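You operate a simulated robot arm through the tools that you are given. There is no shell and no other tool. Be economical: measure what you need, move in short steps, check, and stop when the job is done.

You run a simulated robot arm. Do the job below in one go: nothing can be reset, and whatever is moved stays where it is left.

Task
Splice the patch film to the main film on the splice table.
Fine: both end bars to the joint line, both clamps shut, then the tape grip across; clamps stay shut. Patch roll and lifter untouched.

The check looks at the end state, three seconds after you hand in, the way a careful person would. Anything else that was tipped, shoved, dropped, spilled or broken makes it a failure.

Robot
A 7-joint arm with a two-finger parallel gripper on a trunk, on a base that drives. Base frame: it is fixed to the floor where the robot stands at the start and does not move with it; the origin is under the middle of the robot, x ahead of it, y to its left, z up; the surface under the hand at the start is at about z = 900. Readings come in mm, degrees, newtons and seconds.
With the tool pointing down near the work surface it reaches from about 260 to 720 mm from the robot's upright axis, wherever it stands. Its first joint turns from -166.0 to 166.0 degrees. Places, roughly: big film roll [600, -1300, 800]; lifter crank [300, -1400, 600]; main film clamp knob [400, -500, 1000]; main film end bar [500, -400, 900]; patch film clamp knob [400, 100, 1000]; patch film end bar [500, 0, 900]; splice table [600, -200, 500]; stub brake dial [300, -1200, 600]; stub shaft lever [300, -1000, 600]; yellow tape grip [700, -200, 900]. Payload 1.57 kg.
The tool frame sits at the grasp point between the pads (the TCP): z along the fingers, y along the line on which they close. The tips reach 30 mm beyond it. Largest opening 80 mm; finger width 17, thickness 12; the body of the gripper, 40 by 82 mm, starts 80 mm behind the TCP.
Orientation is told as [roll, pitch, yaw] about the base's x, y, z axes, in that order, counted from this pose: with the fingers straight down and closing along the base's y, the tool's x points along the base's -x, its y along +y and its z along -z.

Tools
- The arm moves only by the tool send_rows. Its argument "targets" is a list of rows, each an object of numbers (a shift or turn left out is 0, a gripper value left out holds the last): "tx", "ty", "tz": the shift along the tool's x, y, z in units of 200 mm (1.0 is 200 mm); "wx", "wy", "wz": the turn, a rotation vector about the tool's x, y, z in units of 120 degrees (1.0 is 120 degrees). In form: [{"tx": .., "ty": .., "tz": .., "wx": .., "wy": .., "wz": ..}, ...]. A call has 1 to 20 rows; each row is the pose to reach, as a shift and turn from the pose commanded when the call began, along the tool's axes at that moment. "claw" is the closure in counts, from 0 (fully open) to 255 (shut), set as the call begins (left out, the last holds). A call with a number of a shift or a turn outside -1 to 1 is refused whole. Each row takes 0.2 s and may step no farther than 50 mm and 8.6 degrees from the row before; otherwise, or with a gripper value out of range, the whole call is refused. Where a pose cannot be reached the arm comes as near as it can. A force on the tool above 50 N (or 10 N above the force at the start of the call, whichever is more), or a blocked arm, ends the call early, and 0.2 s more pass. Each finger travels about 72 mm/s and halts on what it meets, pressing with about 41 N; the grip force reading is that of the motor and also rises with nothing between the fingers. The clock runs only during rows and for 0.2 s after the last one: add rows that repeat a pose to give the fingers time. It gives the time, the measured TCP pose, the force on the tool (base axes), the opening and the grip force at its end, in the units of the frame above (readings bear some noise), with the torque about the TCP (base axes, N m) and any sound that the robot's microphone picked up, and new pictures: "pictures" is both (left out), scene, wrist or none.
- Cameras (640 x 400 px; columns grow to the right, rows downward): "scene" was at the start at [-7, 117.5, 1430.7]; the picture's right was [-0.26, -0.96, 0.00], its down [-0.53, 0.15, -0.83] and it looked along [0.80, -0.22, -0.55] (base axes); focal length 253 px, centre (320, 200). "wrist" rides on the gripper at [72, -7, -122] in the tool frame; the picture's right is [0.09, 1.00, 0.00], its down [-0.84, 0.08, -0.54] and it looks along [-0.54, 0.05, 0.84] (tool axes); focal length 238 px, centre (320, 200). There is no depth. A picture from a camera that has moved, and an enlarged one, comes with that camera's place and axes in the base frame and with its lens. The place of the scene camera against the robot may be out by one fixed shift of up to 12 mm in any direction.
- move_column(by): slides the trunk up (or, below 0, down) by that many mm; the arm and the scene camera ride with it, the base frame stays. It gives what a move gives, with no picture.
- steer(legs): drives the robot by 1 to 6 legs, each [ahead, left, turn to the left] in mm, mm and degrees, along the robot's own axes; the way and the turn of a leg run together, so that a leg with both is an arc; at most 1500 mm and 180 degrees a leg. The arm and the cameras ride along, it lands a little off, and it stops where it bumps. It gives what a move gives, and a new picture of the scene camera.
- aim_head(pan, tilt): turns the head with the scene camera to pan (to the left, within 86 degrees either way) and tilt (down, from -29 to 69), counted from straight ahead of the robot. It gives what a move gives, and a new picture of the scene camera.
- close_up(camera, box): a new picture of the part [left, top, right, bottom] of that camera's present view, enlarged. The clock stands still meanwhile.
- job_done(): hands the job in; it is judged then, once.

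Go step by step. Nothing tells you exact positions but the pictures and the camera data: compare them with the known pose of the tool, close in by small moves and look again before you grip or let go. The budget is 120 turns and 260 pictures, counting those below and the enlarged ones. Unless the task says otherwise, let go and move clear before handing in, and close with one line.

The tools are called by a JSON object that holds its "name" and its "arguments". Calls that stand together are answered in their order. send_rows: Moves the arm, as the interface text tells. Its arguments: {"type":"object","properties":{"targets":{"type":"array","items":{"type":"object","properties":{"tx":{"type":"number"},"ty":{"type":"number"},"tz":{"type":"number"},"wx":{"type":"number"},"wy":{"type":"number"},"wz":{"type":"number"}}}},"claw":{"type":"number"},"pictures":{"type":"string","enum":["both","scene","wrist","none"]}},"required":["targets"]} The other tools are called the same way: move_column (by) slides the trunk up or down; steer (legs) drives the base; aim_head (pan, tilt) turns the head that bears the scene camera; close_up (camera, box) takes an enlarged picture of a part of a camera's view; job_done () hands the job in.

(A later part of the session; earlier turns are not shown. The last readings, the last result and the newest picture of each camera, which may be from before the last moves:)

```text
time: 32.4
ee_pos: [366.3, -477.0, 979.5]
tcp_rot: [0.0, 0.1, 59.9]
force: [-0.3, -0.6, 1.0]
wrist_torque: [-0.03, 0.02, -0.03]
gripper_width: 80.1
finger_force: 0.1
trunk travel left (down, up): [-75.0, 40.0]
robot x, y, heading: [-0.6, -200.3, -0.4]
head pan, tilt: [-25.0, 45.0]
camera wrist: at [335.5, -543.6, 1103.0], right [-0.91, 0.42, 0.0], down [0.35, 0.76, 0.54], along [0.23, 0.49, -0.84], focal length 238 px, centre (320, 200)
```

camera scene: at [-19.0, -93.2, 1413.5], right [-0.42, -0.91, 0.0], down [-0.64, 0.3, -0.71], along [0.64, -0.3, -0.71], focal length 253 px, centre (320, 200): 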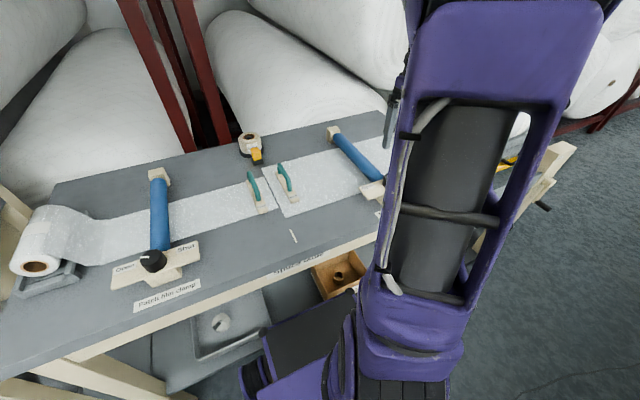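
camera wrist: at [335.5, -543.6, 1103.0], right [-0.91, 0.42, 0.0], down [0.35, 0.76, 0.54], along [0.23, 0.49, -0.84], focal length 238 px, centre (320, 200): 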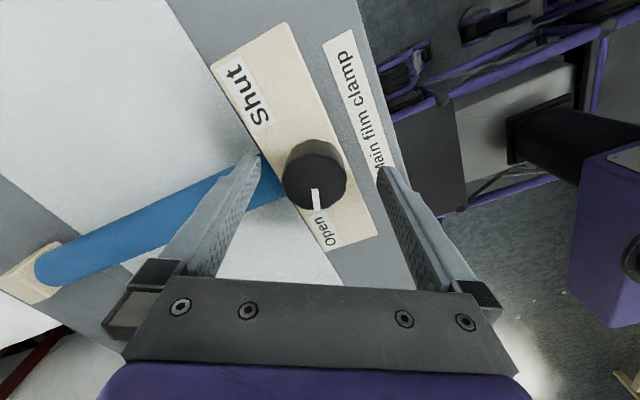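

{"name": "send_rows", "arguments": {"targets": [{"tz": -0.02}, {"tz": -0.02}, {"tz": -0.02}, {"tz": -0.02}], "claw": 255, "pictures": "wrist"}}

```text
time: 33.4
ee_pos: [367.6, -478.0, 984.9]
tcp_rot: [-0.3, 0.1, 59.9]
force: [21.7, -13.6, -0.9]
wrist_torque: [-0.45, -0.53, 0.03]
gripper_width: 39.1
finger_force: 44.4
trunk travel left (down, up): [-75.0, 40.0]
robot x, y, heading: [4.8, -201.0, -0.1]
head pan, tilt: [-25.0, 45.0]
camera wrist: at [337.6, -545.3, 1107.4], right [-0.91, 0.42, 0.0], down [0.35, 0.76, 0.54], along [0.23, 0.49, -0.84], focal length 238 px, centre (320, 200)
```

wrist: 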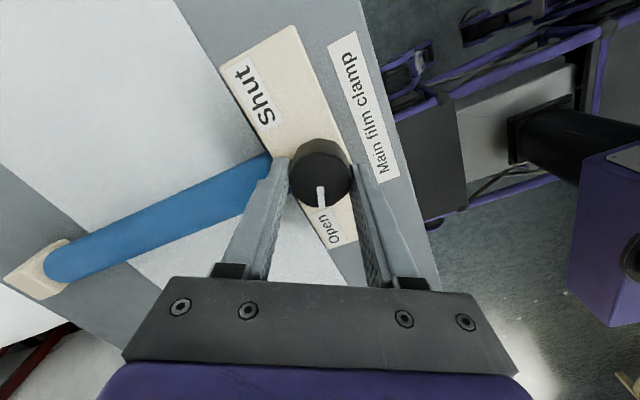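

{"name": "send_rows", "arguments": {"targets": [{"ty": -0.01}, {"ty": -0.018}, {"ty": -0.018}], "pictures": "none"}}

```text
time: 34.2
ee_pos: [368.9, -479.1, 984.6]
tcp_rot: [-0.1, 0.0, 59.8]
force: [7.4, -5.8, 9.0]
wrist_torque: [-0.7, -0.08, 0.04]
gripper_width: 39.2
finger_force: 44.4
trunk travel left (down, up): [-75.0, 40.0]
robot x, y, heading: [0.7, -199.7, 0.1]
head pan, tilt: [-25.0, 45.0]
```

Force is nearly relieved, so the knob is centred. I turn it clockwise by a first 30 degrees.

{"name": "send_rows", "arguments": {"targets": [{"ty": -0.005, "wz": 0.0625}, {"ty": -0.005, "wz": 0.125}, {"ty": -0.005, "wz": 0.1875}, {"ty": -0.005, "wz": 0.25}], "pictures": "wrist"}}

```text
time: 35.2
ee_pos: [368.1, -479.9, 985.1]
tcp_rot: [0.0, 0.0, 29.8]
force: [-0.3, -2.7, 12.8]
wrist_torque: [0.1, 0.26, 0.02]
gripper_width: 39.1
finger_force: 44.5
trunk travel left (down, up): [-75.0, 40.0]
robot x, y, heading: [1.4, -202.1, -0.1]
head pan, tilt: [-25.0, 45.0]
camera wrist: at [309.9, -522.2, 1107.3], right [-0.57, 0.82, 0.0], down [0.69, 0.48, 0.54], along [0.44, 0.31, -0.84], focal length 238 px, centre (320, 200)
```

wrist: 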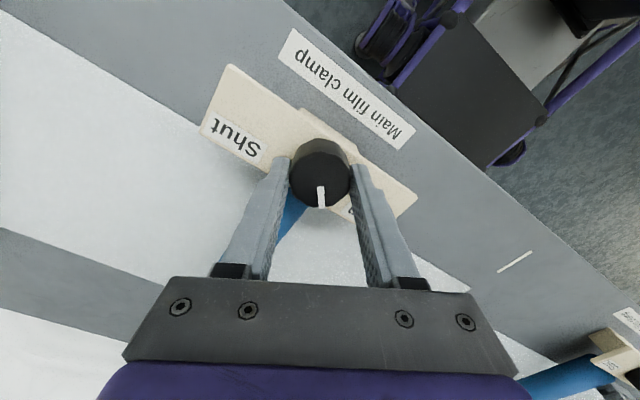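

{"name": "send_rows", "arguments": {"targets": [{"wz": 0.0625}, {"wz": 0.125}, {"wz": 0.1875}, {"wz": 0.25}, {"wz": 0.3125}, {"wz": 0.375}, {"wz": 0.4375}, {"wz": 0.5}], "pictures": "wrist"}}

```text
time: 37.0
ee_pos: [368.2, -481.2, 984.7]
tcp_rot: [-0.1, 0.2, -30.2]
force: [-4.4, -6.7, 5.6]
wrist_torque: [-0.3, 0.11, 0.03]
gripper_width: 39.3
finger_force: 44.2
trunk travel left (down, up): [-75.0, 40.0]
robot x, y, heading: [-2.8, -198.7, -0.1]
head pan, tilt: [-25.0, 45.0]
camera wrist: at [303.5, -451.3, 1107.3], right [0.42, 0.91, 0.0], down [0.76, -0.35, 0.54], along [0.49, -0.23, -0.84], focal length 238 px, centre (320, 200)
```

wrist: 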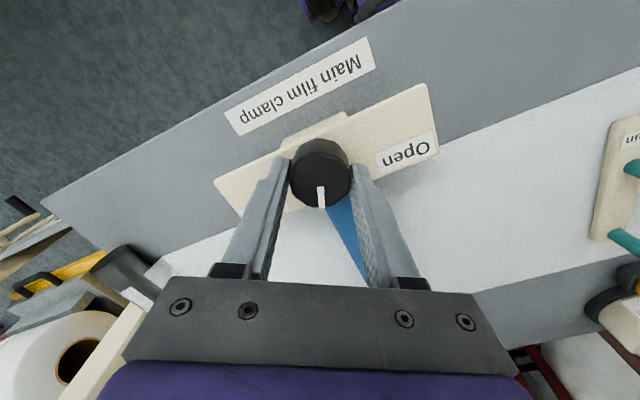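

{"name": "send_rows", "arguments": {"targets": [{"wz": 0.0625}, {"wz": 0.125}, {"wz": 0.1875}, {"wz": 0.25}, {"wz": 0.27}, {"wz": 0.29}], "pictures": "wrist"}}

```text
time: 38.4
ee_pos: [368.6, -481.2, 984.6]
tcp_rot: [0.0, 0.0, -65.0]
force: [-10.8, -15.8, 6.9]
wrist_torque: [-0.53, 0.52, 0.0]
gripper_width: 39.2
finger_force: 44.6
trunk travel left (down, up): [-75.0, 40.0]
robot x, y, heading: [0.6, -199.4, -0.1]
head pan, tilt: [-25.0, 45.0]
camera wrist: at [332.0, -419.8, 1107.2], right [0.86, 0.5, 0.0], down [0.42, -0.73, 0.54], along [0.27, -0.47, -0.84], focal length 238 px, centre (320, 200)
```

wrist: 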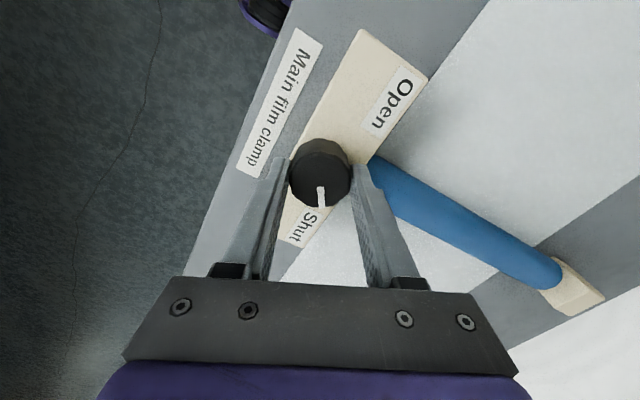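

The pointer is at Shut, symmetric to where it stood at Open. I turn a bit further to feel for an end stop.

{"name": "send_rows", "arguments": {"targets": [{"wz": 0.03}, {"wz": 0.06}, {"wz": 0.09}], "pictures": "wrist"}}

```text
time: 39.2
ee_pos: [368.3, -480.8, 984.7]
tcp_rot: [0.0, 0.0, -75.8]
force: [-13.5, -17.7, 6.9]
wrist_torque: [-0.77, 0.43, 0.02]
gripper_width: 39.1
finger_force: 44.3
trunk travel left (down, up): [-75.0, 40.0]
robot x, y, heading: [-2.2, -203.5, -0.1]
head pan, tilt: [-25.0, 45.0]
camera wrist: at [344.1, -414.2, 1107.2], right [0.94, 0.33, 0.0], down [0.28, -0.79, 0.54], along [0.18, -0.51, -0.84], focal length 238 px, centre (320, 200)
```

wrist: 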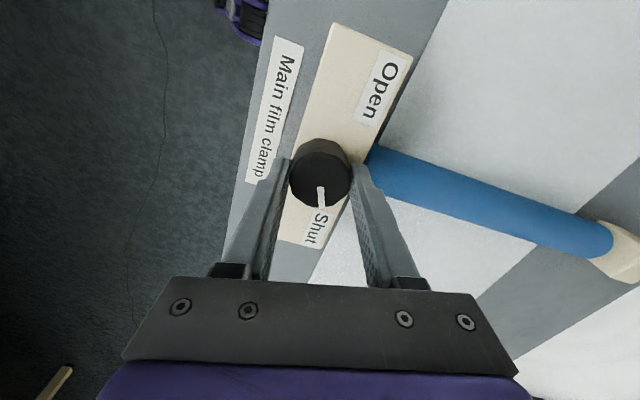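

{"name": "send_rows", "arguments": {"targets": [{"wz": 0.03}, {"wz": 0.06}, {"wz": 0.09}], "pictures": "wrist"}}

{"name": "close_up", "arguments": {"camera": "wrist", "box": [260, 110, 400, 260]}}

```text
time: 40.0
ee_pos: [367.5, -479.3, 984.7]
tcp_rot: [-0.2, 0.1, -86.4]
force: [-17.2, -8.4, 9.8]
wrist_torque: [-0.13, 0.54, 0.62]
gripper_width: 39.3
finger_force: 45.0
trunk travel left (down, up): [-75.0, 40.0]
robot x, y, heading: [1.1, -198.5, -0.1]
head pan, tilt: [-25.0, 45.0]
camera wrist: at [357.0, -409.0, 1107.4], right [0.99, 0.15, 0.0], down [0.13, -0.83, 0.54], along [0.08, -0.53, -0.84], focal length 238 px, centre (320, 200)
```

wrist: 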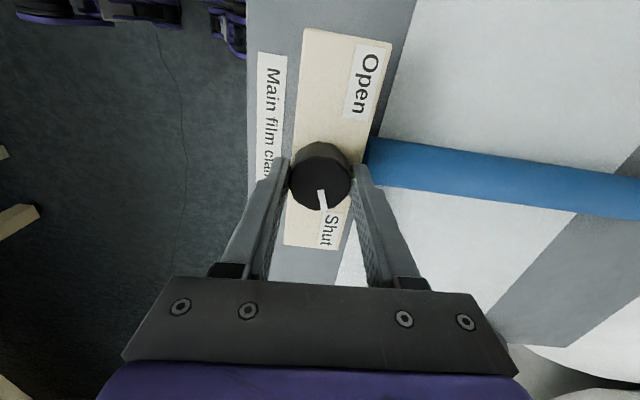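

```text
2.67 times, centred on (330, 185) of wrist
camera zoom: at [357.0, -409.0, 1107.4], right [0.99, 0.15, 0.0], down [0.13, -0.83, 0.54], along [0.08, -0.53, -0.84], focal length 636 px, centre (293, 240)
```

zoom: 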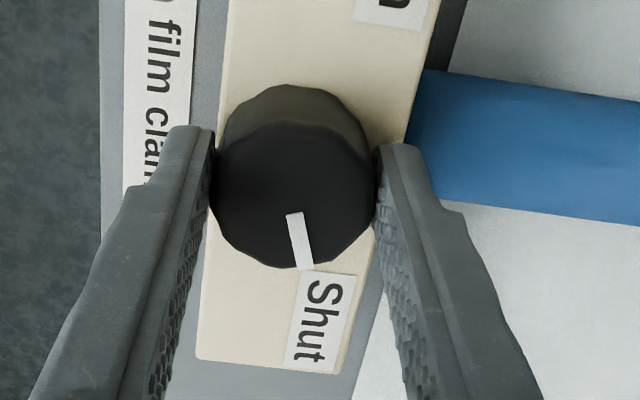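

The knob has reached its stop (0.6 N m, pads slipping) with the pointer on Shut. I release and rise.

{"name": "send_rows", "arguments": {"targets": [{"tz": 0}, {"tz": 0}, {"tz": 0}, {"tz": 0}, {"tz": -0.15}, {"tz": -0.35}, {"tz": -0.55}], "claw": 0, "pictures": "wrist"}}

{"name": "close_up", "arguments": {"camera": "wrist", "box": [260, 60, 400, 200]}}

```text
time: 41.6
ee_pos: [369.7, -478.6, 1094.0]
tcp_rot: [0.0, -0.1, -86.4]
force: [0.0, -0.1, 0.7]
wrist_torque: [-0.02, 0.0, 0.0]
gripper_width: 80.0
finger_force: 0.0
trunk travel left (down, up): [-75.0, 40.0]
robot x, y, heading: [-1.2, -201.8, -0.3]
head pan, tilt: [-25.0, 45.0]
camera wrist: at [358.9, -409.5, 1217.2], right [0.99, 0.15, 0.0], down [0.13, -0.83, 0.54], along [0.08, -0.54, -0.84], focal length 238 px, centre (320, 200)
```

wrist: 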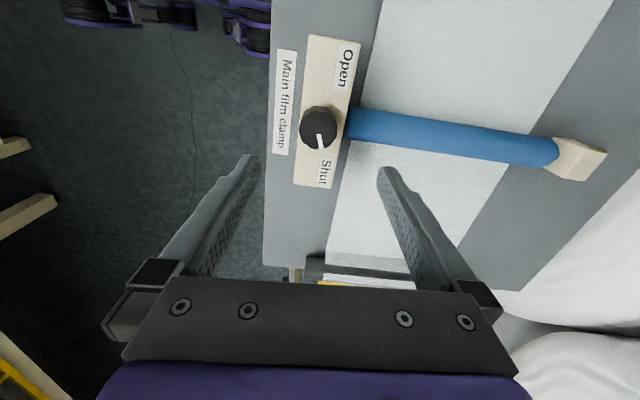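

```text
2.86 times, centred on (330, 130) of wrist
camera zoom: at [358.9, -409.5, 1217.2], right [0.99, 0.15, 0.0], down [0.13, -0.83, 0.54], along [0.08, -0.54, -0.84], focal length 681 px, centre (291, 400)
```

zoom: 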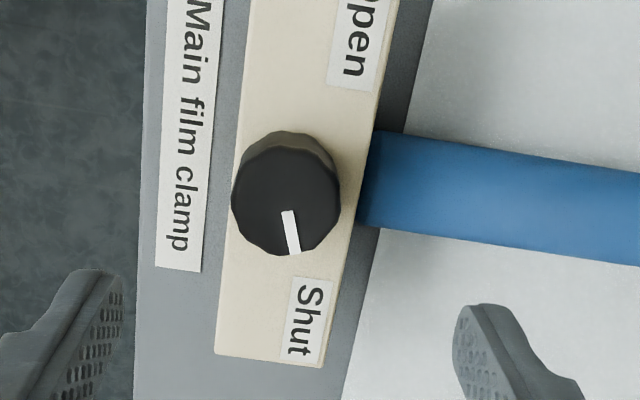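

Main clamp is shut. Now I turn the tool back while moving toward the patch knob near (366, 90).

{"name": "send_rows", "arguments": {"targets": [{"tx": 0.09, "wz": -0.0655}, {"tx": 0.18, "wz": -0.131}, {"tx": 0.27, "wz": -0.1965}, {"tx": 0.36, "wz": -0.262}, {"tx": 0.45, "wz": -0.3275}, {"tx": 0.54, "ty": 0.03, "wz": -0.393}, {"tx": 0.63, "ty": 0.04, "wz": -0.4585}, {"tx": 0.72, "ty": 0.05, "wz": -0.524}, {"tx": 0.81, "ty": 0.06, "wz": -0.5895}, {"tx": 0.9, "ty": 0.06, "wz": -0.655}, {"tx": 1.0, "ty": 0.06, "wz": -0.72}], "pictures": "none"}}

{"name": "send_rows", "arguments": {"targets": [{"ty": 0.2}, {"ty": 0.4}, {"ty": 0.6}, {"ty": 0.8}, {"ty": 1.0}], "pictures": "none"}}

{"name": "send_rows", "arguments": {"targets": [{"ty": 0.15, "wz": -0.0625}, {"ty": 0.3, "wz": -0.125}, {"ty": 0.45, "wz": -0.1875}, {"ty": 0.6, "wz": -0.25}, {"ty": 0.75, "wz": -0.3125}, {"ty": 0.85, "wz": -0.375}, {"ty": 0.85, "wz": -0.4375}, {"ty": 0.85, "wz": -0.5}]}}

```text
time: 44.0
ee_pos: [369.1, -278.2, 1094.5]
tcp_rot: [0.0, -0.1, 0.0]
force: [-0.5, 0.4, 0.0]
wrist_torque: [0.02, -0.02, 0.04]
gripper_width: 80.1
finger_force: 0.1
trunk travel left (down, up): [-75.0, 40.0]
robot x, y, heading: [-0.7, -200.3, -0.2]
head pan, tilt: [-25.0, 45.0]
```

```text
time: 45.2
ee_pos: [368.5, -79.6, 1095.5]
tcp_rot: [0.0, 0.0, -0.1]
force: [-0.2, 0.1, -0.8]
wrist_torque: [0.0, -0.03, -0.01]
gripper_width: 80.1
finger_force: 0.0
trunk travel left (down, up): [-75.0, 40.0]
robot x, y, heading: [-1.2, -199.0, -0.0]
head pan, tilt: [-25.0, 45.0]
```

```text
time: 47.0
ee_pos: [369.1, 90.5, 1095.3]
tcp_rot: [0.0, 0.1, 60.1]
force: [-0.2, 0.2, -0.1]
wrist_torque: [0.0, 0.01, -0.01]
gripper_width: 79.9
finger_force: 0.1
trunk travel left (down, up): [-75.0, 40.0]
robot x, y, heading: [-0.3, -197.0, -0.2]
head pan, tilt: [-25.0, 45.0]
camera scene: at [-19.0, -93.3, 1413.5], right [-0.42, -0.91, 0.0], down [-0.64, 0.3, -0.71], along [0.64, -0.3, -0.71], focal length 253 px, centre (320, 200)
camera wrist: at [339.7, 24.3, 1217.2], right [-0.91, 0.42, 0.0], down [0.35, 0.76, 0.54], along [0.23, 0.49, -0.84], focal length 238 px, centre (320, 200)
```

scene: 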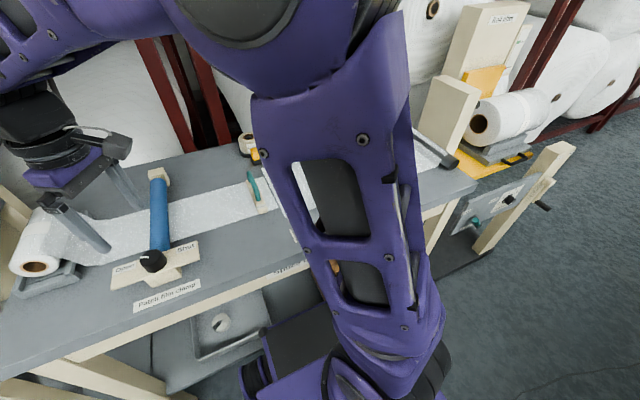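
wrist: 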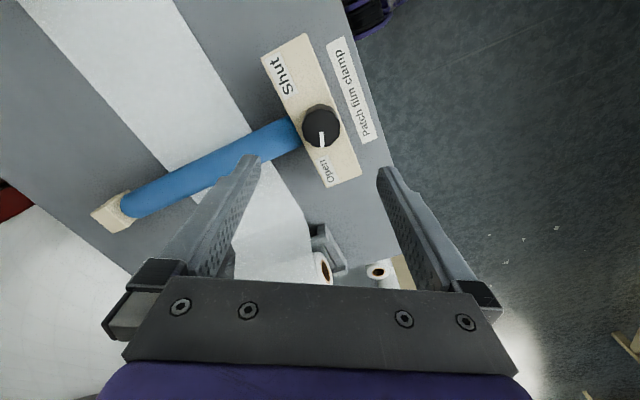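

{"name": "send_rows", "arguments": {"targets": [{"tx": 0.015, "ty": -0.009, "tz": 0.2}, {"tx": 0.015, "ty": -0.009, "tz": 0.38}], "pictures": "wrist"}}

```text
time: 47.6
ee_pos: [370.5, 87.1, 1019.3]
tcp_rot: [0.0, 0.0, 59.8]
force: [0.6, -0.8, -0.3]
wrist_torque: [0.01, -0.02, 0.0]
gripper_width: 80.0
finger_force: 0.0
trunk travel left (down, up): [-75.0, 40.0]
robot x, y, heading: [1.4, -205.0, -0.2]
head pan, tilt: [-25.0, 45.0]
camera wrist: at [339.9, 21.0, 1141.1], right [-0.91, 0.42, 0.0], down [0.35, 0.76, 0.54], along [0.23, 0.49, -0.84], focal length 238 px, centre (320, 200)
```

wrist: 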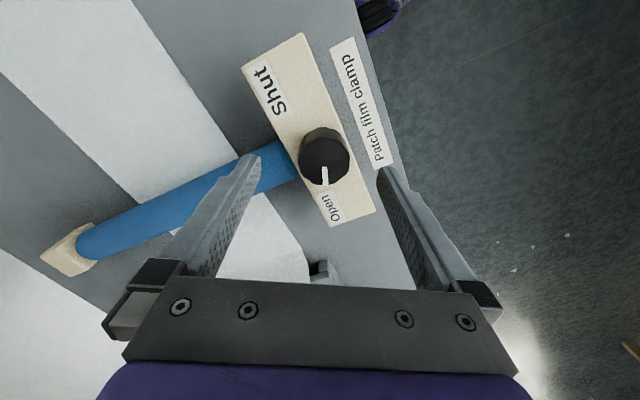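

{"name": "send_rows", "arguments": {"targets": [{"ty": 0.007, "tz": 0.09}, {"ty": 0.007, "tz": 0.17}], "pictures": "none"}}

{"name": "send_rows", "arguments": {"targets": [{"tz": 0}, {"tz": 0}, {"tz": 0}, {"tz": 0}], "claw": 255, "pictures": "wrist"}}

```text
time: 48.2
ee_pos: [368.9, 87.6, 985.1]
tcp_rot: [0.0, 0.0, 60.0]
force: [-0.5, -0.5, 0.2]
wrist_torque: [0.02, 0.03, -0.01]
gripper_width: 80.1
finger_force: 0.0
trunk travel left (down, up): [-75.0, 40.0]
robot x, y, heading: [-1.9, -194.6, -0.1]
head pan, tilt: [-25.0, 45.0]
```

```text
time: 49.2
ee_pos: [369.0, 88.8, 983.1]
tcp_rot: [0.1, 0.1, 60.0]
force: [-10.6, 6.3, -4.4]
wrist_torque: [0.51, 0.33, -0.01]
gripper_width: 39.3
finger_force: 44.8
trunk travel left (down, up): [-75.0, 40.0]
robot x, y, heading: [0.3, -201.0, -0.1]
head pan, tilt: [-25.0, 45.0]
camera wrist: at [337.9, 22.9, 1107.0], right [-0.91, 0.42, 0.0], down [0.35, 0.76, 0.54], along [0.23, 0.49, -0.84], focal length 238 px, centre (320, 200)
```

wrist: 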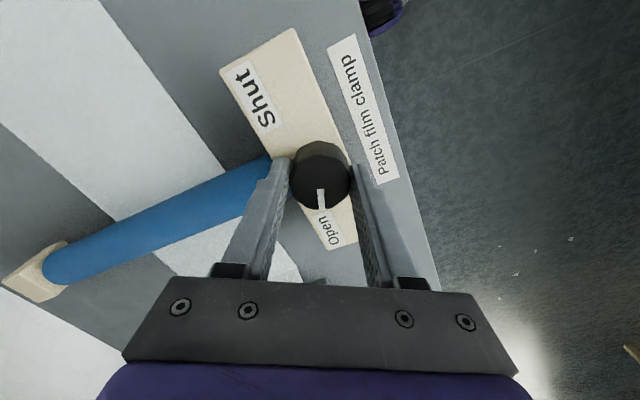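

{"name": "send_rows", "arguments": {"targets": [{"ty": 0.008}, {"ty": 0.008, "wz": 0.0625}, {"ty": 0.008, "wz": 0.125}, {"ty": 0.008, "wz": 0.1875}, {"ty": 0.008, "wz": 0.25}, {"ty": 0.008, "wz": 0.3125}, {"ty": 0.008, "wz": 0.375}, {"ty": 0.008, "wz": 0.4375}, {"ty": 0.008, "wz": 0.5}], "pictures": "wrist"}}

```text
time: 51.2
ee_pos: [368.6, 89.2, 984.4]
tcp_rot: [0.0, 0.0, -0.2]
force: [0.4, 8.3, -1.7]
wrist_torque: [0.15, 0.48, 0.0]
gripper_width: 39.3
finger_force: 44.1
trunk travel left (down, up): [-75.0, 40.0]
robot x, y, heading: [-1.0, -199.5, -0.2]
head pan, tilt: [-25.0, 45.0]
camera wrist: at [295.6, 82.3, 1106.9], right [-0.09, 1.0, 0.0], down [0.84, 0.07, 0.54], along [0.54, 0.05, -0.84], focal length 238 px, centre (320, 200)
```

wrist: 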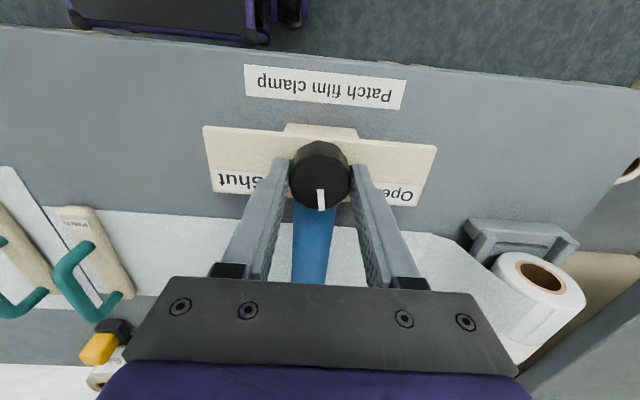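

{"name": "send_rows", "arguments": {"targets": [{"ty": 0.005, "wz": 0.0625}, {"ty": 0.005, "wz": 0.125}, {"ty": 0.005, "wz": 0.1875}, {"ty": 0.005, "wz": 0.25}, {"ty": 0.005, "wz": 0.3125}, {"ty": 0.005, "wz": 0.375}, {"ty": 0.005, "wz": 0.4375}, {"ty": 0.005, "wz": 0.5}, {"ty": 0.005, "wz": 0.5625}, {"ty": 0.005, "wz": 0.625}], "pictures": "wrist"}}

```text
time: 53.4
ee_pos: [368.0, 91.4, 984.7]
tcp_rot: [0.1, 0.0, -75.2]
force: [2.2, 5.4, 0.3]
wrist_torque: [-0.15, -0.1, -0.02]
gripper_width: 39.2
finger_force: 44.6
trunk travel left (down, up): [-75.0, 40.0]
robot x, y, heading: [0.9, -200.6, -0.1]
head pan, tilt: [-25.0, 45.0]
camera wrist: at [343.0, 156.8, 1107.0], right [0.94, 0.34, 0.0], down [0.29, -0.79, 0.54], along [0.19, -0.51, -0.84], focal length 238 px, centre (320, 200)
```

wrist: 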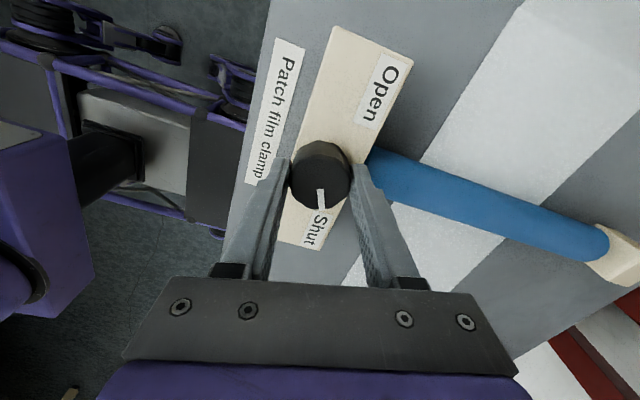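

{"name": "send_rows", "arguments": {"targets": [{"wz": 0.03}, {"wz": 0.06}, {"wz": 0.09}], "pictures": "none"}}

{"name": "send_rows", "arguments": {"targets": [{"tz": 0}, {"tz": 0}, {"tz": 0}, {"tz": 0}, {"tz": -0.15}, {"tz": -0.35}, {"tz": -0.55}], "claw": 0, "pictures": "none"}}

{"name": "close_up", "arguments": {"camera": "wrist", "box": [260, 60, 400, 200]}}

```text
time: 54.2
ee_pos: [368.0, 89.8, 985.0]
tcp_rot: [0.0, -0.2, -85.9]
force: [2.9, 0.9, 1.7]
wrist_torque: [-0.26, -0.11, 0.64]
gripper_width: 39.3
finger_force: 44.7
trunk travel left (down, up): [-75.0, 40.0]
robot x, y, heading: [1.7, -200.1, 0.0]
head pan, tilt: [-25.0, 45.0]
```

```text
time: 55.8
ee_pos: [368.1, 90.5, 1094.9]
tcp_rot: [-0.1, 0.0, -85.8]
force: [0.1, -0.4, 0.3]
wrist_torque: [-0.03, 0.04, 0.02]
gripper_width: 79.8
finger_force: 0.0
trunk travel left (down, up): [-75.0, 40.0]
robot x, y, heading: [1.3, -197.2, -0.3]
head pan, tilt: [-25.0, 45.0]
```

```text
2.86 times, centred on (330, 130) of wrist
camera zoom: at [356.5, 160.5, 1217.9], right [0.99, 0.16, 0.0], down [0.14, -0.83, 0.54], along [0.09, -0.54, -0.84], focal length 681 px, centre (291, 400)
```

zoom: 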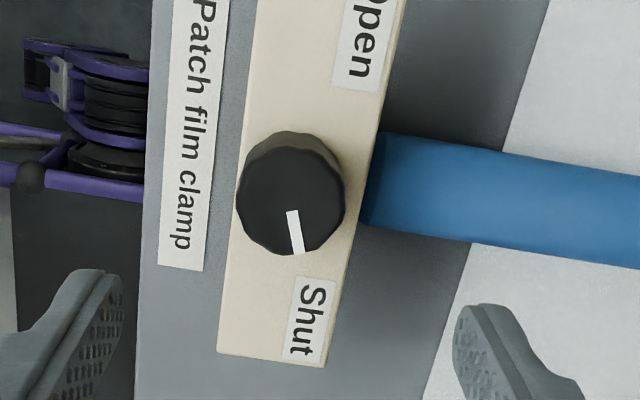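

Both clamps are shut. Now I go back to yaw 0 and move toward the yellow tape grip for a look.

{"name": "send_rows", "arguments": {"targets": [{"tx": -0.09, "wz": -0.0655}, {"tx": -0.18, "wz": -0.131}, {"tx": -0.27, "wz": -0.1965}, {"tx": -0.36, "wz": -0.262}, {"tx": -0.45, "wz": -0.3275}, {"tx": -0.54, "wz": -0.393}, {"tx": -0.63, "wz": -0.4585}, {"tx": -0.72, "wz": -0.524}, {"tx": -0.81, "wz": -0.5895}, {"tx": -0.9, "wz": -0.655}, {"tx": -1.0, "wz": -0.716}], "pictures": "none"}}

{"name": "send_rows", "arguments": {"targets": [{"tx": -0.15, "ty": -0.1}, {"tx": -0.3, "ty": -0.2}, {"tx": -0.45, "ty": -0.3}, {"tx": -0.6, "ty": -0.4}, {"tx": -0.75, "ty": -0.45}, {"tx": -0.9, "ty": -0.45}, {"tx": -1.0, "ty": -0.45}]}}

{"name": "aim_head", "arguments": {"pan": 5, "tilt": 35}}

```text
time: 58.2
ee_pos: [380.7, -109.5, 1094.7]
tcp_rot: [0.0, 0.0, 0.2]
force: [0.3, -0.2, 0.0]
wrist_torque: [0.0, 0.0, -0.01]
gripper_width: 79.9
finger_force: 0.0
trunk travel left (down, up): [-75.0, 40.0]
robot x, y, heading: [-0.3, -200.6, 0.1]
head pan, tilt: [-25.0, 45.0]
```

```text
time: 59.8
ee_pos: [582.6, -198.9, 1094.7]
tcp_rot: [0.0, -0.1, -0.1]
force: [0.3, -0.6, -1.2]
wrist_torque: [0.01, -0.02, -0.01]
gripper_width: 80.2
finger_force: 0.0
trunk travel left (down, up): [-75.0, 40.0]
robot x, y, heading: [0.0, -199.6, 0.1]
head pan, tilt: [-25.0, 45.0]
camera scene: at [-19.0, -93.3, 1413.5], right [-0.42, -0.91, 0.0], down [-0.64, 0.3, -0.71], along [0.64, -0.3, -0.71], focal length 253 px, centre (320, 200)
camera wrist: at [510.7, -207.6, 1217.1], right [-0.09, 1.0, 0.0], down [0.84, 0.08, 0.54], along [0.54, 0.05, -0.84], focal length 238 px, centre (320, 200)
```

scene: 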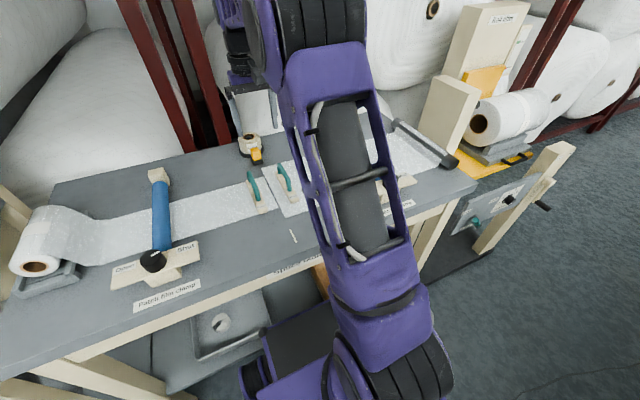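
wrist: 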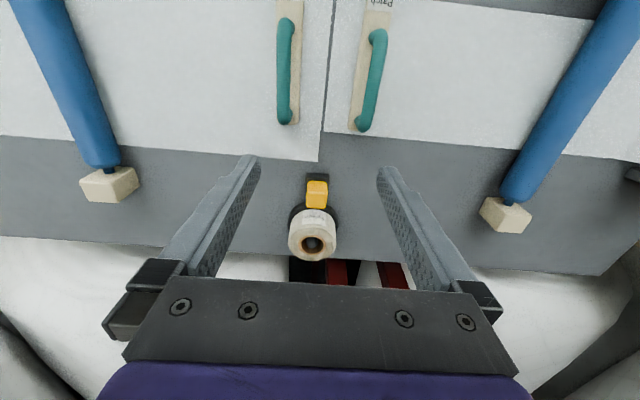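

```text
time: 60.7
ee_pos: [581.5, -200.1, 1094.4]
tcp_rot: [0.1, 0.0, 0.0]
force: [0.7, -0.1, 0.3]
wrist_torque: [-0.01, 0.0, 0.02]
gripper_width: 80.2
finger_force: 0.1
trunk travel left (down, up): [-75.0, 40.0]
robot x, y, heading: [2.0, -197.1, -0.3]
head pan, tilt: [5.0, 35.0]
camera scene: at [-4.9, -51.4, 1428.3], right [0.08, -1.0, 0.0], down [-0.57, -0.05, -0.82], along [0.82, 0.07, -0.57], focal length 253 px, centre (320, 200)
```

scene: 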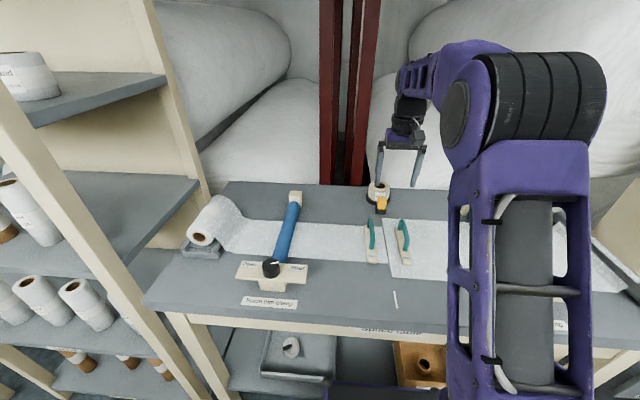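

{"name": "close_up", "arguments": {"camera": "wrist", "box": [270, 150, 370, 270]}}

{"name": "close_up", "arguments": {"camera": "scene", "box": [345, 165, 425, 225]}}

```text
3.33 times, centred on (320, 210) of wrist
camera zoom: at [510.2, -207.4, 1217.3], right [-0.09, 1.0, 0.0], down [0.84, 0.08, 0.54], along [0.54, 0.05, -0.84], focal length 794 px, centre (320, 167)
```

zoom: 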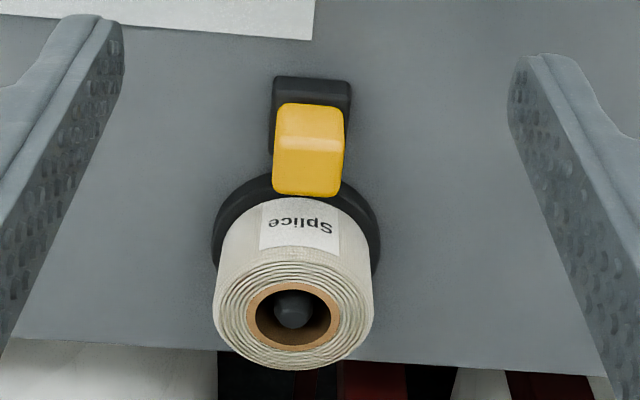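

```text
6.67 times, centred on (385, 195) of scene
camera zoom: at [-4.9, -51.4, 1428.3], right [0.08, -1.0, 0.0], down [-0.57, -0.05, -0.82], along [0.82, 0.07, -0.57], focal length 1690 px, centre (-113, 233)
```

zoom: 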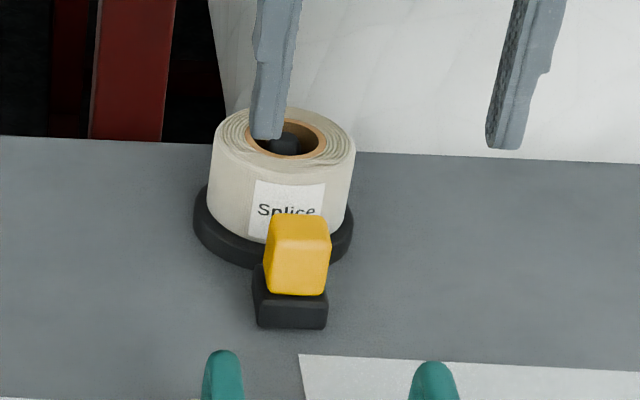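

The yellow block seems centred at about (681,-196), from z≈918 to 955. I move above it first.

{"name": "send_rows", "arguments": {"targets": [{"tx": -0.2, "ty": 0.018}, {"tx": -0.4, "ty": 0.018, "tz": 0.1}, {"tx": -0.48, "ty": 0.018, "tz": 0.28}, {"tx": -0.48, "ty": 0.018, "tz": 0.4}]}}

{"name": "close_up", "arguments": {"camera": "scene", "box": [345, 145, 425, 225]}}

```text
time: 61.7
ee_pos: [678.3, -194.9, 1013.9]
tcp_rot: [0.0, 0.0, 0.0]
force: [-0.4, -0.3, 0.2]
wrist_torque: [-0.02, 0.01, 0.0]
gripper_width: 80.1
finger_force: 0.0
trunk travel left (down, up): [-75.0, 40.0]
robot x, y, heading: [1.4, -199.1, -0.1]
head pan, tilt: [5.0, 35.0]
camera scene: at [-4.8, -51.3, 1428.4], right [0.09, -1.0, 0.0], down [-0.57, -0.05, -0.82], along [0.82, 0.07, -0.57], focal length 253 px, centre (320, 200)
camera wrist: at [605.9, -203.7, 1136.9], right [-0.09, 1.0, 0.0], down [0.84, 0.08, 0.54], along [0.54, 0.05, -0.84], focal length 238 px, centre (320, 200)
```

scene: 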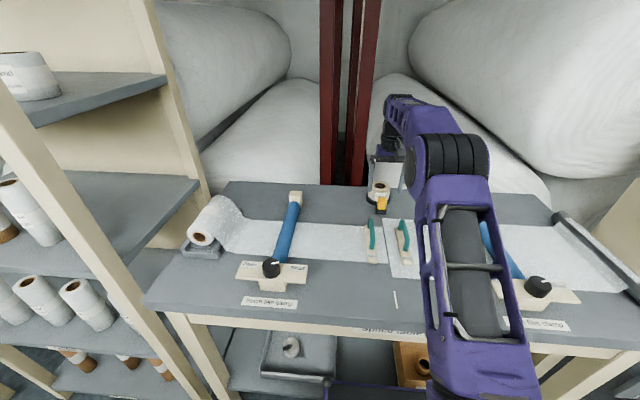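
wrist: 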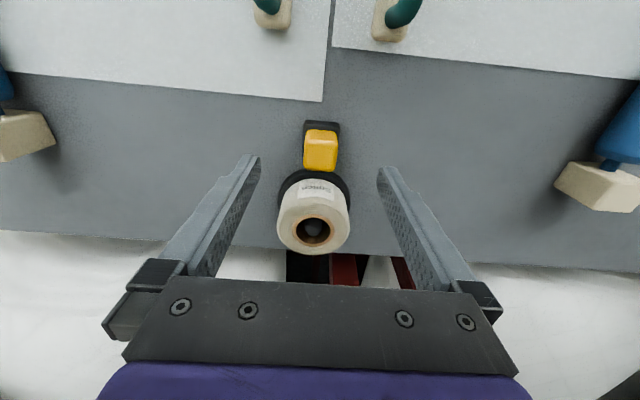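

```text
5.00 times, centred on (385, 185) of scene
camera zoom: at [-4.8, -51.3, 1428.4], right [0.09, -1.0, 0.0], down [-0.57, -0.05, -0.82], along [0.82, 0.07, -0.57], focal length 1267 px, centre (-5, 275)
```

zoom: 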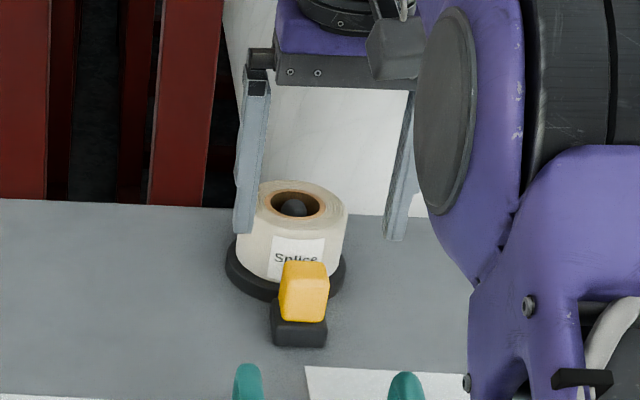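

{"name": "send_rows", "arguments": {"targets": [{"ty": -0.01, "tz": 0.12}, {"ty": -0.01, "tz": 0.22}, {"ty": -0.01, "tz": 0.31}], "pictures": "wrist"}}

{"name": "close_up", "arguments": {"camera": "scene", "box": [345, 145, 425, 225]}}

```text
time: 62.5
ee_pos: [677.8, -197.3, 952.3]
tcp_rot: [0.0, 0.0, 0.0]
force: [-0.7, 0.3, -0.2]
wrist_torque: [0.02, -0.02, -0.05]
gripper_width: 79.9
finger_force: 0.0
trunk travel left (down, up): [-75.0, 40.0]
robot x, y, heading: [-0.2, -202.1, -0.0]
head pan, tilt: [5.0, 35.0]
camera wrist: at [606.1, -205.4, 1074.6], right [-0.09, 1.0, 0.0], down [0.84, 0.08, 0.54], along [0.54, 0.05, -0.84], focal length 238 px, centre (320, 200)
```

wrist: 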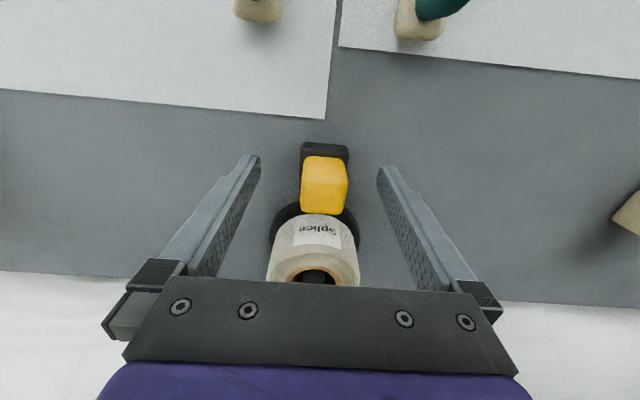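

```text
5.00 times, centred on (385, 185) of scene
camera zoom: at [-4.9, -51.3, 1428.4], right [0.09, -1.0, 0.0], down [-0.57, -0.05, -0.82], along [0.82, 0.07, -0.57], focal length 1267 px, centre (-5, 275)
```

zoom: 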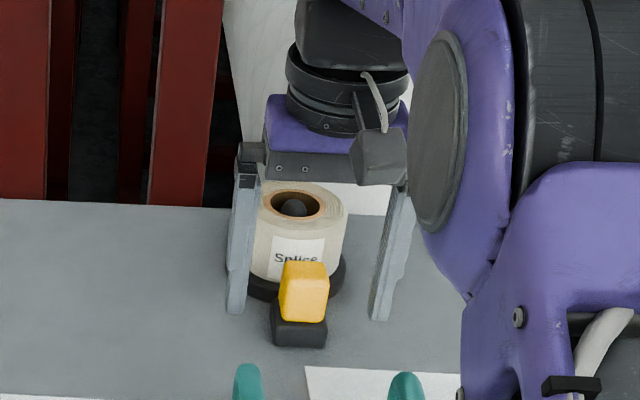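

{"name": "send_rows", "arguments": {"targets": [{"tx": 0.015, "tz": 0.02}, {"tx": 0.015, "tz": 0.02}, {"tx": 0.015, "tz": 0.02}, {"tx": 0.015, "tz": 0.02}], "claw": 255, "pictures": "wrist"}}

```text
time: 63.5
ee_pos: [675.2, -195.1, 948.5]
tcp_rot: [0.1, 0.0, 0.1]
force: [0.3, 10.6, 1.0]
wrist_torque: [0.41, -0.09, 0.0]
gripper_width: 33.1
finger_force: 41.0
trunk travel left (down, up): [-75.0, 40.0]
robot x, y, heading: [-0.7, -197.1, -0.2]
head pan, tilt: [5.0, 35.0]
camera wrist: at [603.2, -203.4, 1070.8], right [-0.09, 1.0, 0.0], down [0.84, 0.08, 0.54], along [0.54, 0.05, -0.84], focal length 238 px, centre (320, 200)
```

wrist: 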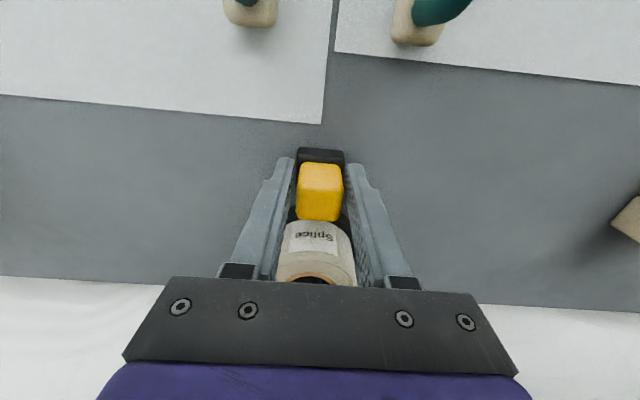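

The width of 33 mm suggests the tips hold the black foot, so I open, rise 10 mm and grip the yellow block itself.

{"name": "send_rows", "arguments": {"targets": [{"ty": 0.007}, {"ty": 0.007}, {"ty": 0.007, "tz": -0.05}], "claw": 100, "pictures": "none"}}

{"name": "send_rows", "arguments": {"targets": [{"tz": 0}, {"tz": 0}, {"tz": 0}, {"tz": 0}], "claw": 255, "pictures": "wrist"}}

```text
time: 64.3
ee_pos: [674.9, -197.0, 958.0]
tcp_rot: [-0.1, 0.0, 0.0]
force: [0.7, 0.3, -0.2]
wrist_torque: [0.01, 0.01, -0.04]
gripper_width: 48.4
finger_force: 0.0
trunk travel left (down, up): [-75.0, 40.0]
robot x, y, heading: [-1.4, -200.7, 0.0]
head pan, tilt: [5.0, 35.0]
```

```text
time: 65.3
ee_pos: [674.6, -195.6, 958.2]
tcp_rot: [0.0, 0.0, 0.1]
force: [-0.3, 4.7, 1.0]
wrist_torque: [0.07, 0.03, -0.02]
gripper_width: 27.7
finger_force: 37.4
trunk travel left (down, up): [-75.0, 40.0]
robot x, y, heading: [2.2, -200.7, -0.0]
head pan, tilt: [5.0, 35.0]
camera wrist: at [603.1, -203.1, 1080.7], right [-0.09, 1.0, 0.0], down [0.84, 0.08, 0.54], along [0.54, 0.05, -0.84], focal length 238 px, centre (320, 200)
```

wrist: 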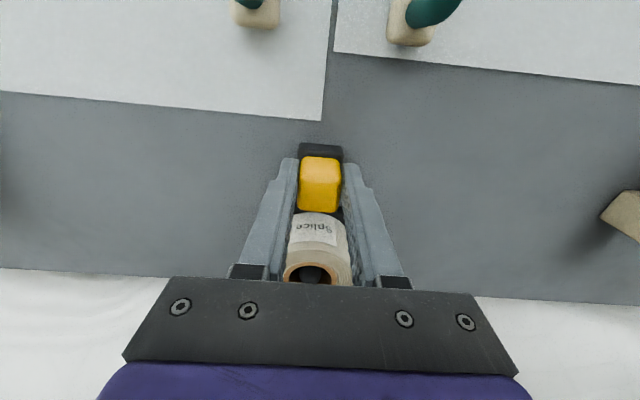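

{"name": "send_rows", "arguments": {"targets": [{"tx": 0.05}, {"tx": 0.1}, {"tx": 0.15}, {"tx": 0.2}, {"tx": 0.25}]}}

```text
time: 66.5
ee_pos: [624.5, -195.4, 958.4]
tcp_rot: [0.0, 0.0, 0.1]
force: [0.3, 12.1, -3.2]
wrist_torque: [0.23, -0.88, -0.09]
gripper_width: 27.3
finger_force: 38.0
trunk travel left (down, up): [-75.0, 40.0]
robot x, y, heading: [1.5, -196.9, -0.2]
head pan, tilt: [5.0, 35.0]
camera scene: at [-4.8, -50.3, 1428.2], right [0.09, -1.0, 0.0], down [-0.57, -0.05, -0.82], along [0.82, 0.07, -0.57], focal length 253 px, centre (320, 200)
camera wrist: at [553.1, -203.2, 1080.8], right [-0.09, 1.0, 0.0], down [0.84, 0.08, 0.54], along [0.54, 0.05, -0.84], focal length 238 px, centre (320, 200)
```

scene: 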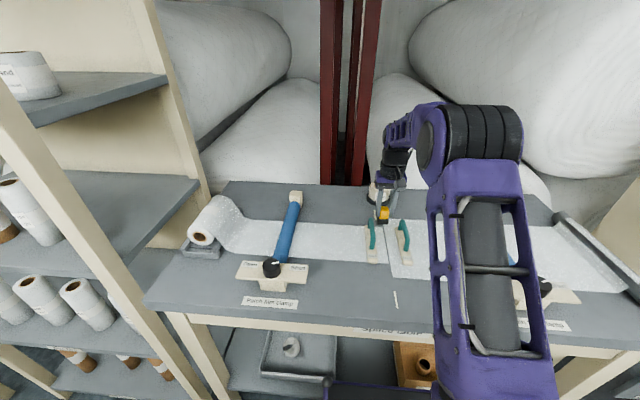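
wrist: 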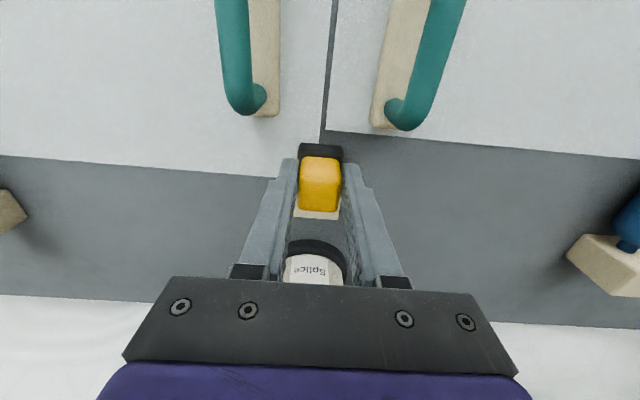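

{"name": "send_rows", "arguments": {"targets": [{"tx": 0.08, "ty": 0.006}, {"tx": 0.16, "ty": 0.006}, {"tx": 0.24, "ty": 0.006}, {"tx": 0.32, "ty": 0.006}, {"tx": 0.4, "ty": 0.006}, {"tx": 0.48, "ty": 0.006}]}}

```text
time: 67.9
ee_pos: [528.7, -194.3, 957.5]
tcp_rot: [-0.1, 0.1, 0.1]
force: [-0.4, 10.0, -1.0]
wrist_torque: [0.26, 0.38, 0.01]
gripper_width: 27.5
finger_force: 38.0
trunk travel left (down, up): [-75.0, 40.0]
robot x, y, heading: [0.5, -200.2, -0.1]
head pan, tilt: [5.0, 35.0]
camera scene: at [-4.9, -50.5, 1428.3], right [0.09, -1.0, 0.0], down [-0.57, -0.05, -0.82], along [0.82, 0.07, -0.57], focal length 253 px, centre (320, 200)
camera wrist: at [456.8, -202.9, 1080.8], right [-0.09, 1.0, 0.0], down [0.84, 0.08, 0.54], along [0.54, 0.05, -0.84], focal length 238 px, centre (320, 200)
```

scene: 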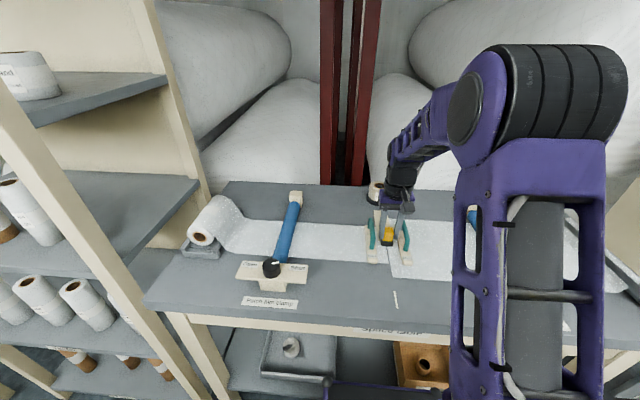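
wrist: 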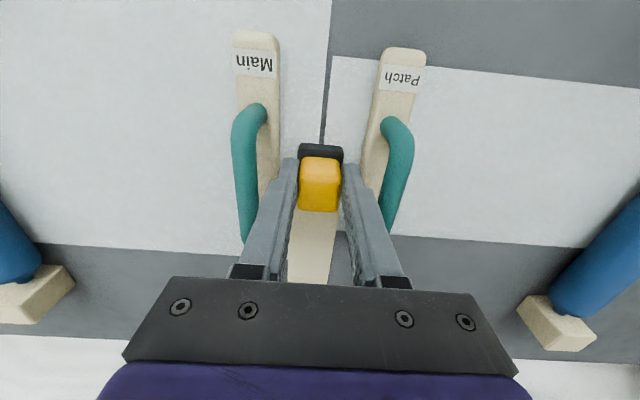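

{"name": "send_rows", "arguments": {"targets": [{"tx": 0.08, "ty": 0.004}, {"tx": 0.16, "ty": 0.004}, {"tx": 0.24, "ty": 0.004}, {"tx": 0.32, "ty": 0.004}, {"tx": 0.4, "ty": 0.004}]}}

```text
time: 69.1
ee_pos: [449.8, -196.2, 958.8]
tcp_rot: [0.0, 0.0, -0.1]
force: [0.0, 5.8, -2.0]
wrist_torque: [0.05, -0.84, -0.08]
gripper_width: 27.7
finger_force: 38.3
trunk travel left (down, up): [-75.0, 40.0]
robot x, y, heading: [0.7, -198.4, -0.3]
head pan, tilt: [5.0, 35.0]
camera scene: at [-4.9, -50.9, 1428.3], right [0.09, -1.0, 0.0], down [-0.57, -0.05, -0.82], along [0.82, 0.07, -0.57], focal length 253 px, centre (320, 200)
camera wrist: at [376.7, -202.9, 1080.7], right [-0.09, 1.0, 0.0], down [0.84, 0.08, 0.54], along [0.54, 0.05, -0.84], focal length 238 px, centre (320, 200)
```

scene: 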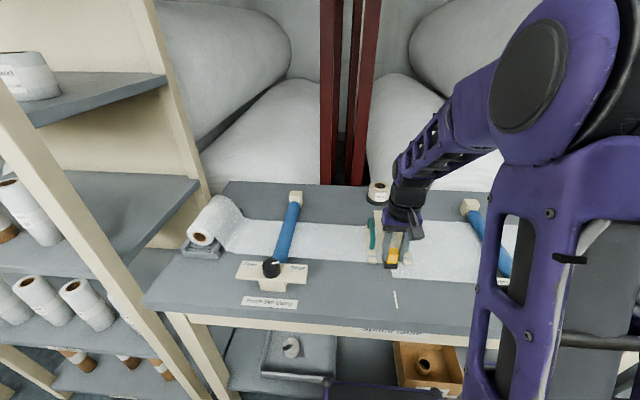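
wrist: 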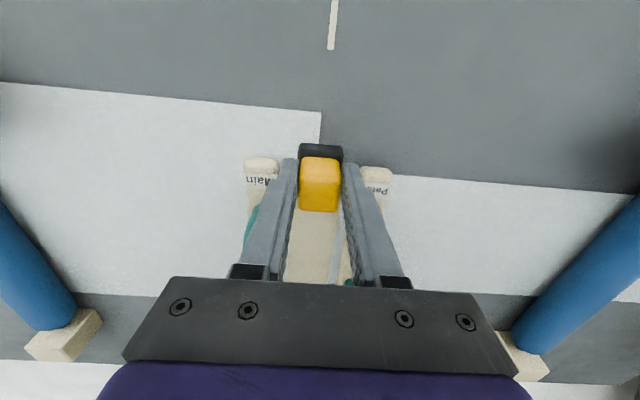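

{"name": "send_rows", "arguments": {"targets": [{"tx": 0.06, "ty": 0.002}, {"tx": 0.12, "ty": 0.002}, {"tx": 0.18, "ty": 0.002}, {"tx": 0.24, "ty": 0.002}, {"tx": 0.27, "ty": 0.002}]}}

```text
time: 70.3
ee_pos: [400.1, -195.8, 959.6]
tcp_rot: [-0.1, -0.4, 0.0]
force: [29.1, -8.4, -0.4]
wrist_torque: [-0.12, -0.55, 0.04]
gripper_width: 27.9
finger_force: 38.6
trunk travel left (down, up): [-75.0, 40.0]
robot x, y, heading: [1.1, -200.3, 0.1]
head pan, tilt: [5.0, 35.0]
camera scene: at [-2.0, -52.0, 1428.5], right [0.09, -1.0, 0.0], down [-0.57, -0.05, -0.82], along [0.81, 0.07, -0.58], focal length 253 px, centre (320, 200)
camera wrist: at [326.8, -202.9, 1081.1], right [-0.09, 1.0, 0.0], down [0.83, 0.08, 0.55], along [0.55, 0.05, -0.84], focal length 238 px, centre (320, 200)
```

scene: 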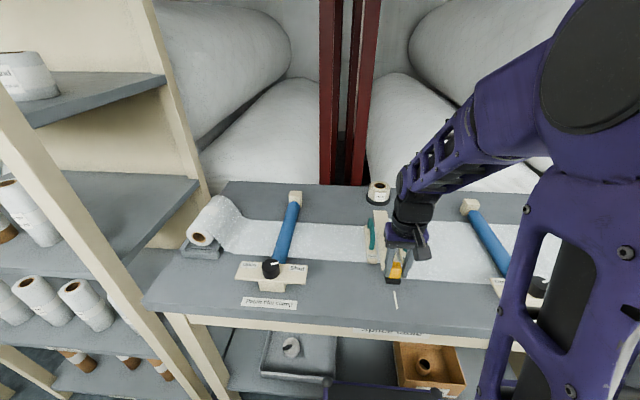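
wrist: 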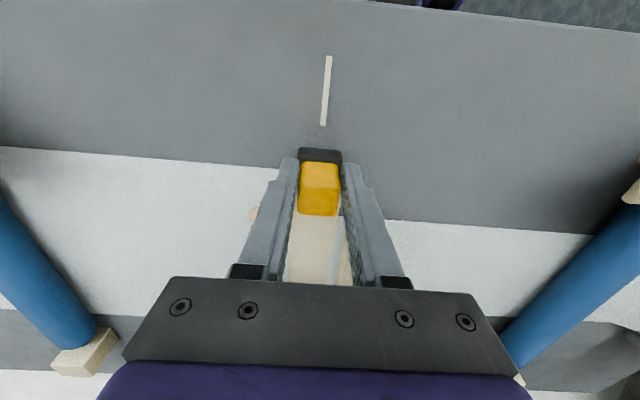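

The grip has met its stop just beyond the film edges at the joint mark. I relax, let go and rise.

{"name": "send_rows", "arguments": {"targets": [{"tx": -0.012}, {"tx": -0.018}, {"tx": -0.02}], "pictures": "none"}}

{"name": "send_rows", "arguments": {"targets": [{"tz": 0}, {"tz": 0}, {"tz": 0}, {"tz": -0.15}, {"tz": -0.35}, {"tz": -0.55}, {"tz": -0.75}], "claw": 90}}

```text
time: 71.1
ee_pos: [400.9, -194.0, 960.4]
tcp_rot: [0.0, -0.1, 0.0]
force: [13.4, -12.7, 17.5]
wrist_torque: [-0.25, -1.04, -0.05]
gripper_width: 27.5
finger_force: 38.2
trunk travel left (down, up): [-75.0, 40.0]
robot x, y, heading: [6.3, -195.7, -0.1]
head pan, tilt: [5.0, 35.0]
```

```text
time: 72.7
ee_pos: [396.4, -192.5, 1108.3]
tcp_rot: [0.1, 0.1, 0.2]
force: [-0.7, 0.4, 0.9]
wrist_torque: [-0.04, 0.0, 0.01]
gripper_width: 51.6
finger_force: 0.1
trunk travel left (down, up): [-75.0, 40.0]
robot x, y, heading: [-0.2, -197.2, -0.3]
head pan, tilt: [5.0, 35.0]
camera scene: at [-4.3, -54.6, 1429.5], right [0.05, -1.0, 0.0], down [-0.56, -0.03, -0.83], along [0.83, 0.04, -0.56], focal length 253 px, centre (320, 200)
camera wrist: at [326.4, -201.5, 1230.6], right [-0.09, 1.0, 0.0], down [0.84, 0.08, 0.54], along [0.54, 0.05, -0.84], focal length 238 px, centre (320, 200)
```

scene: 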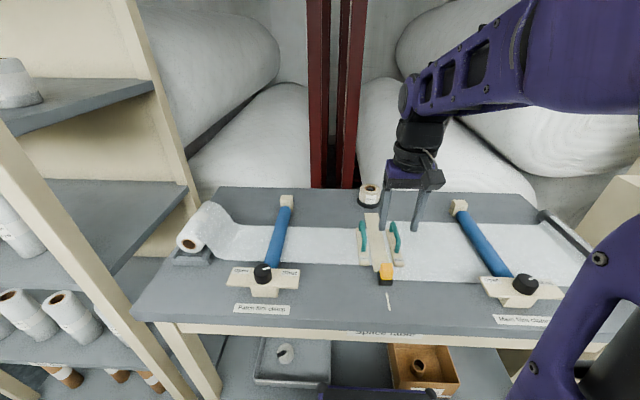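
wrist: 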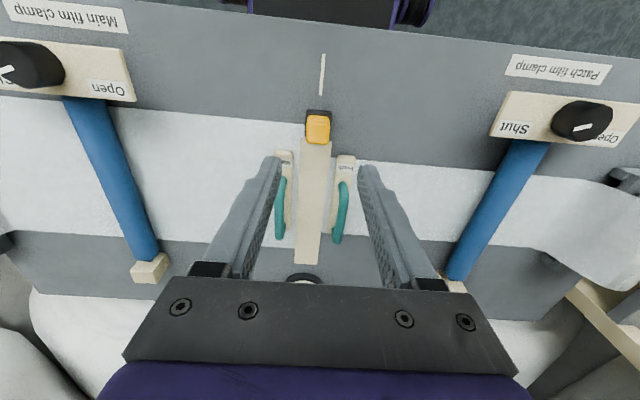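

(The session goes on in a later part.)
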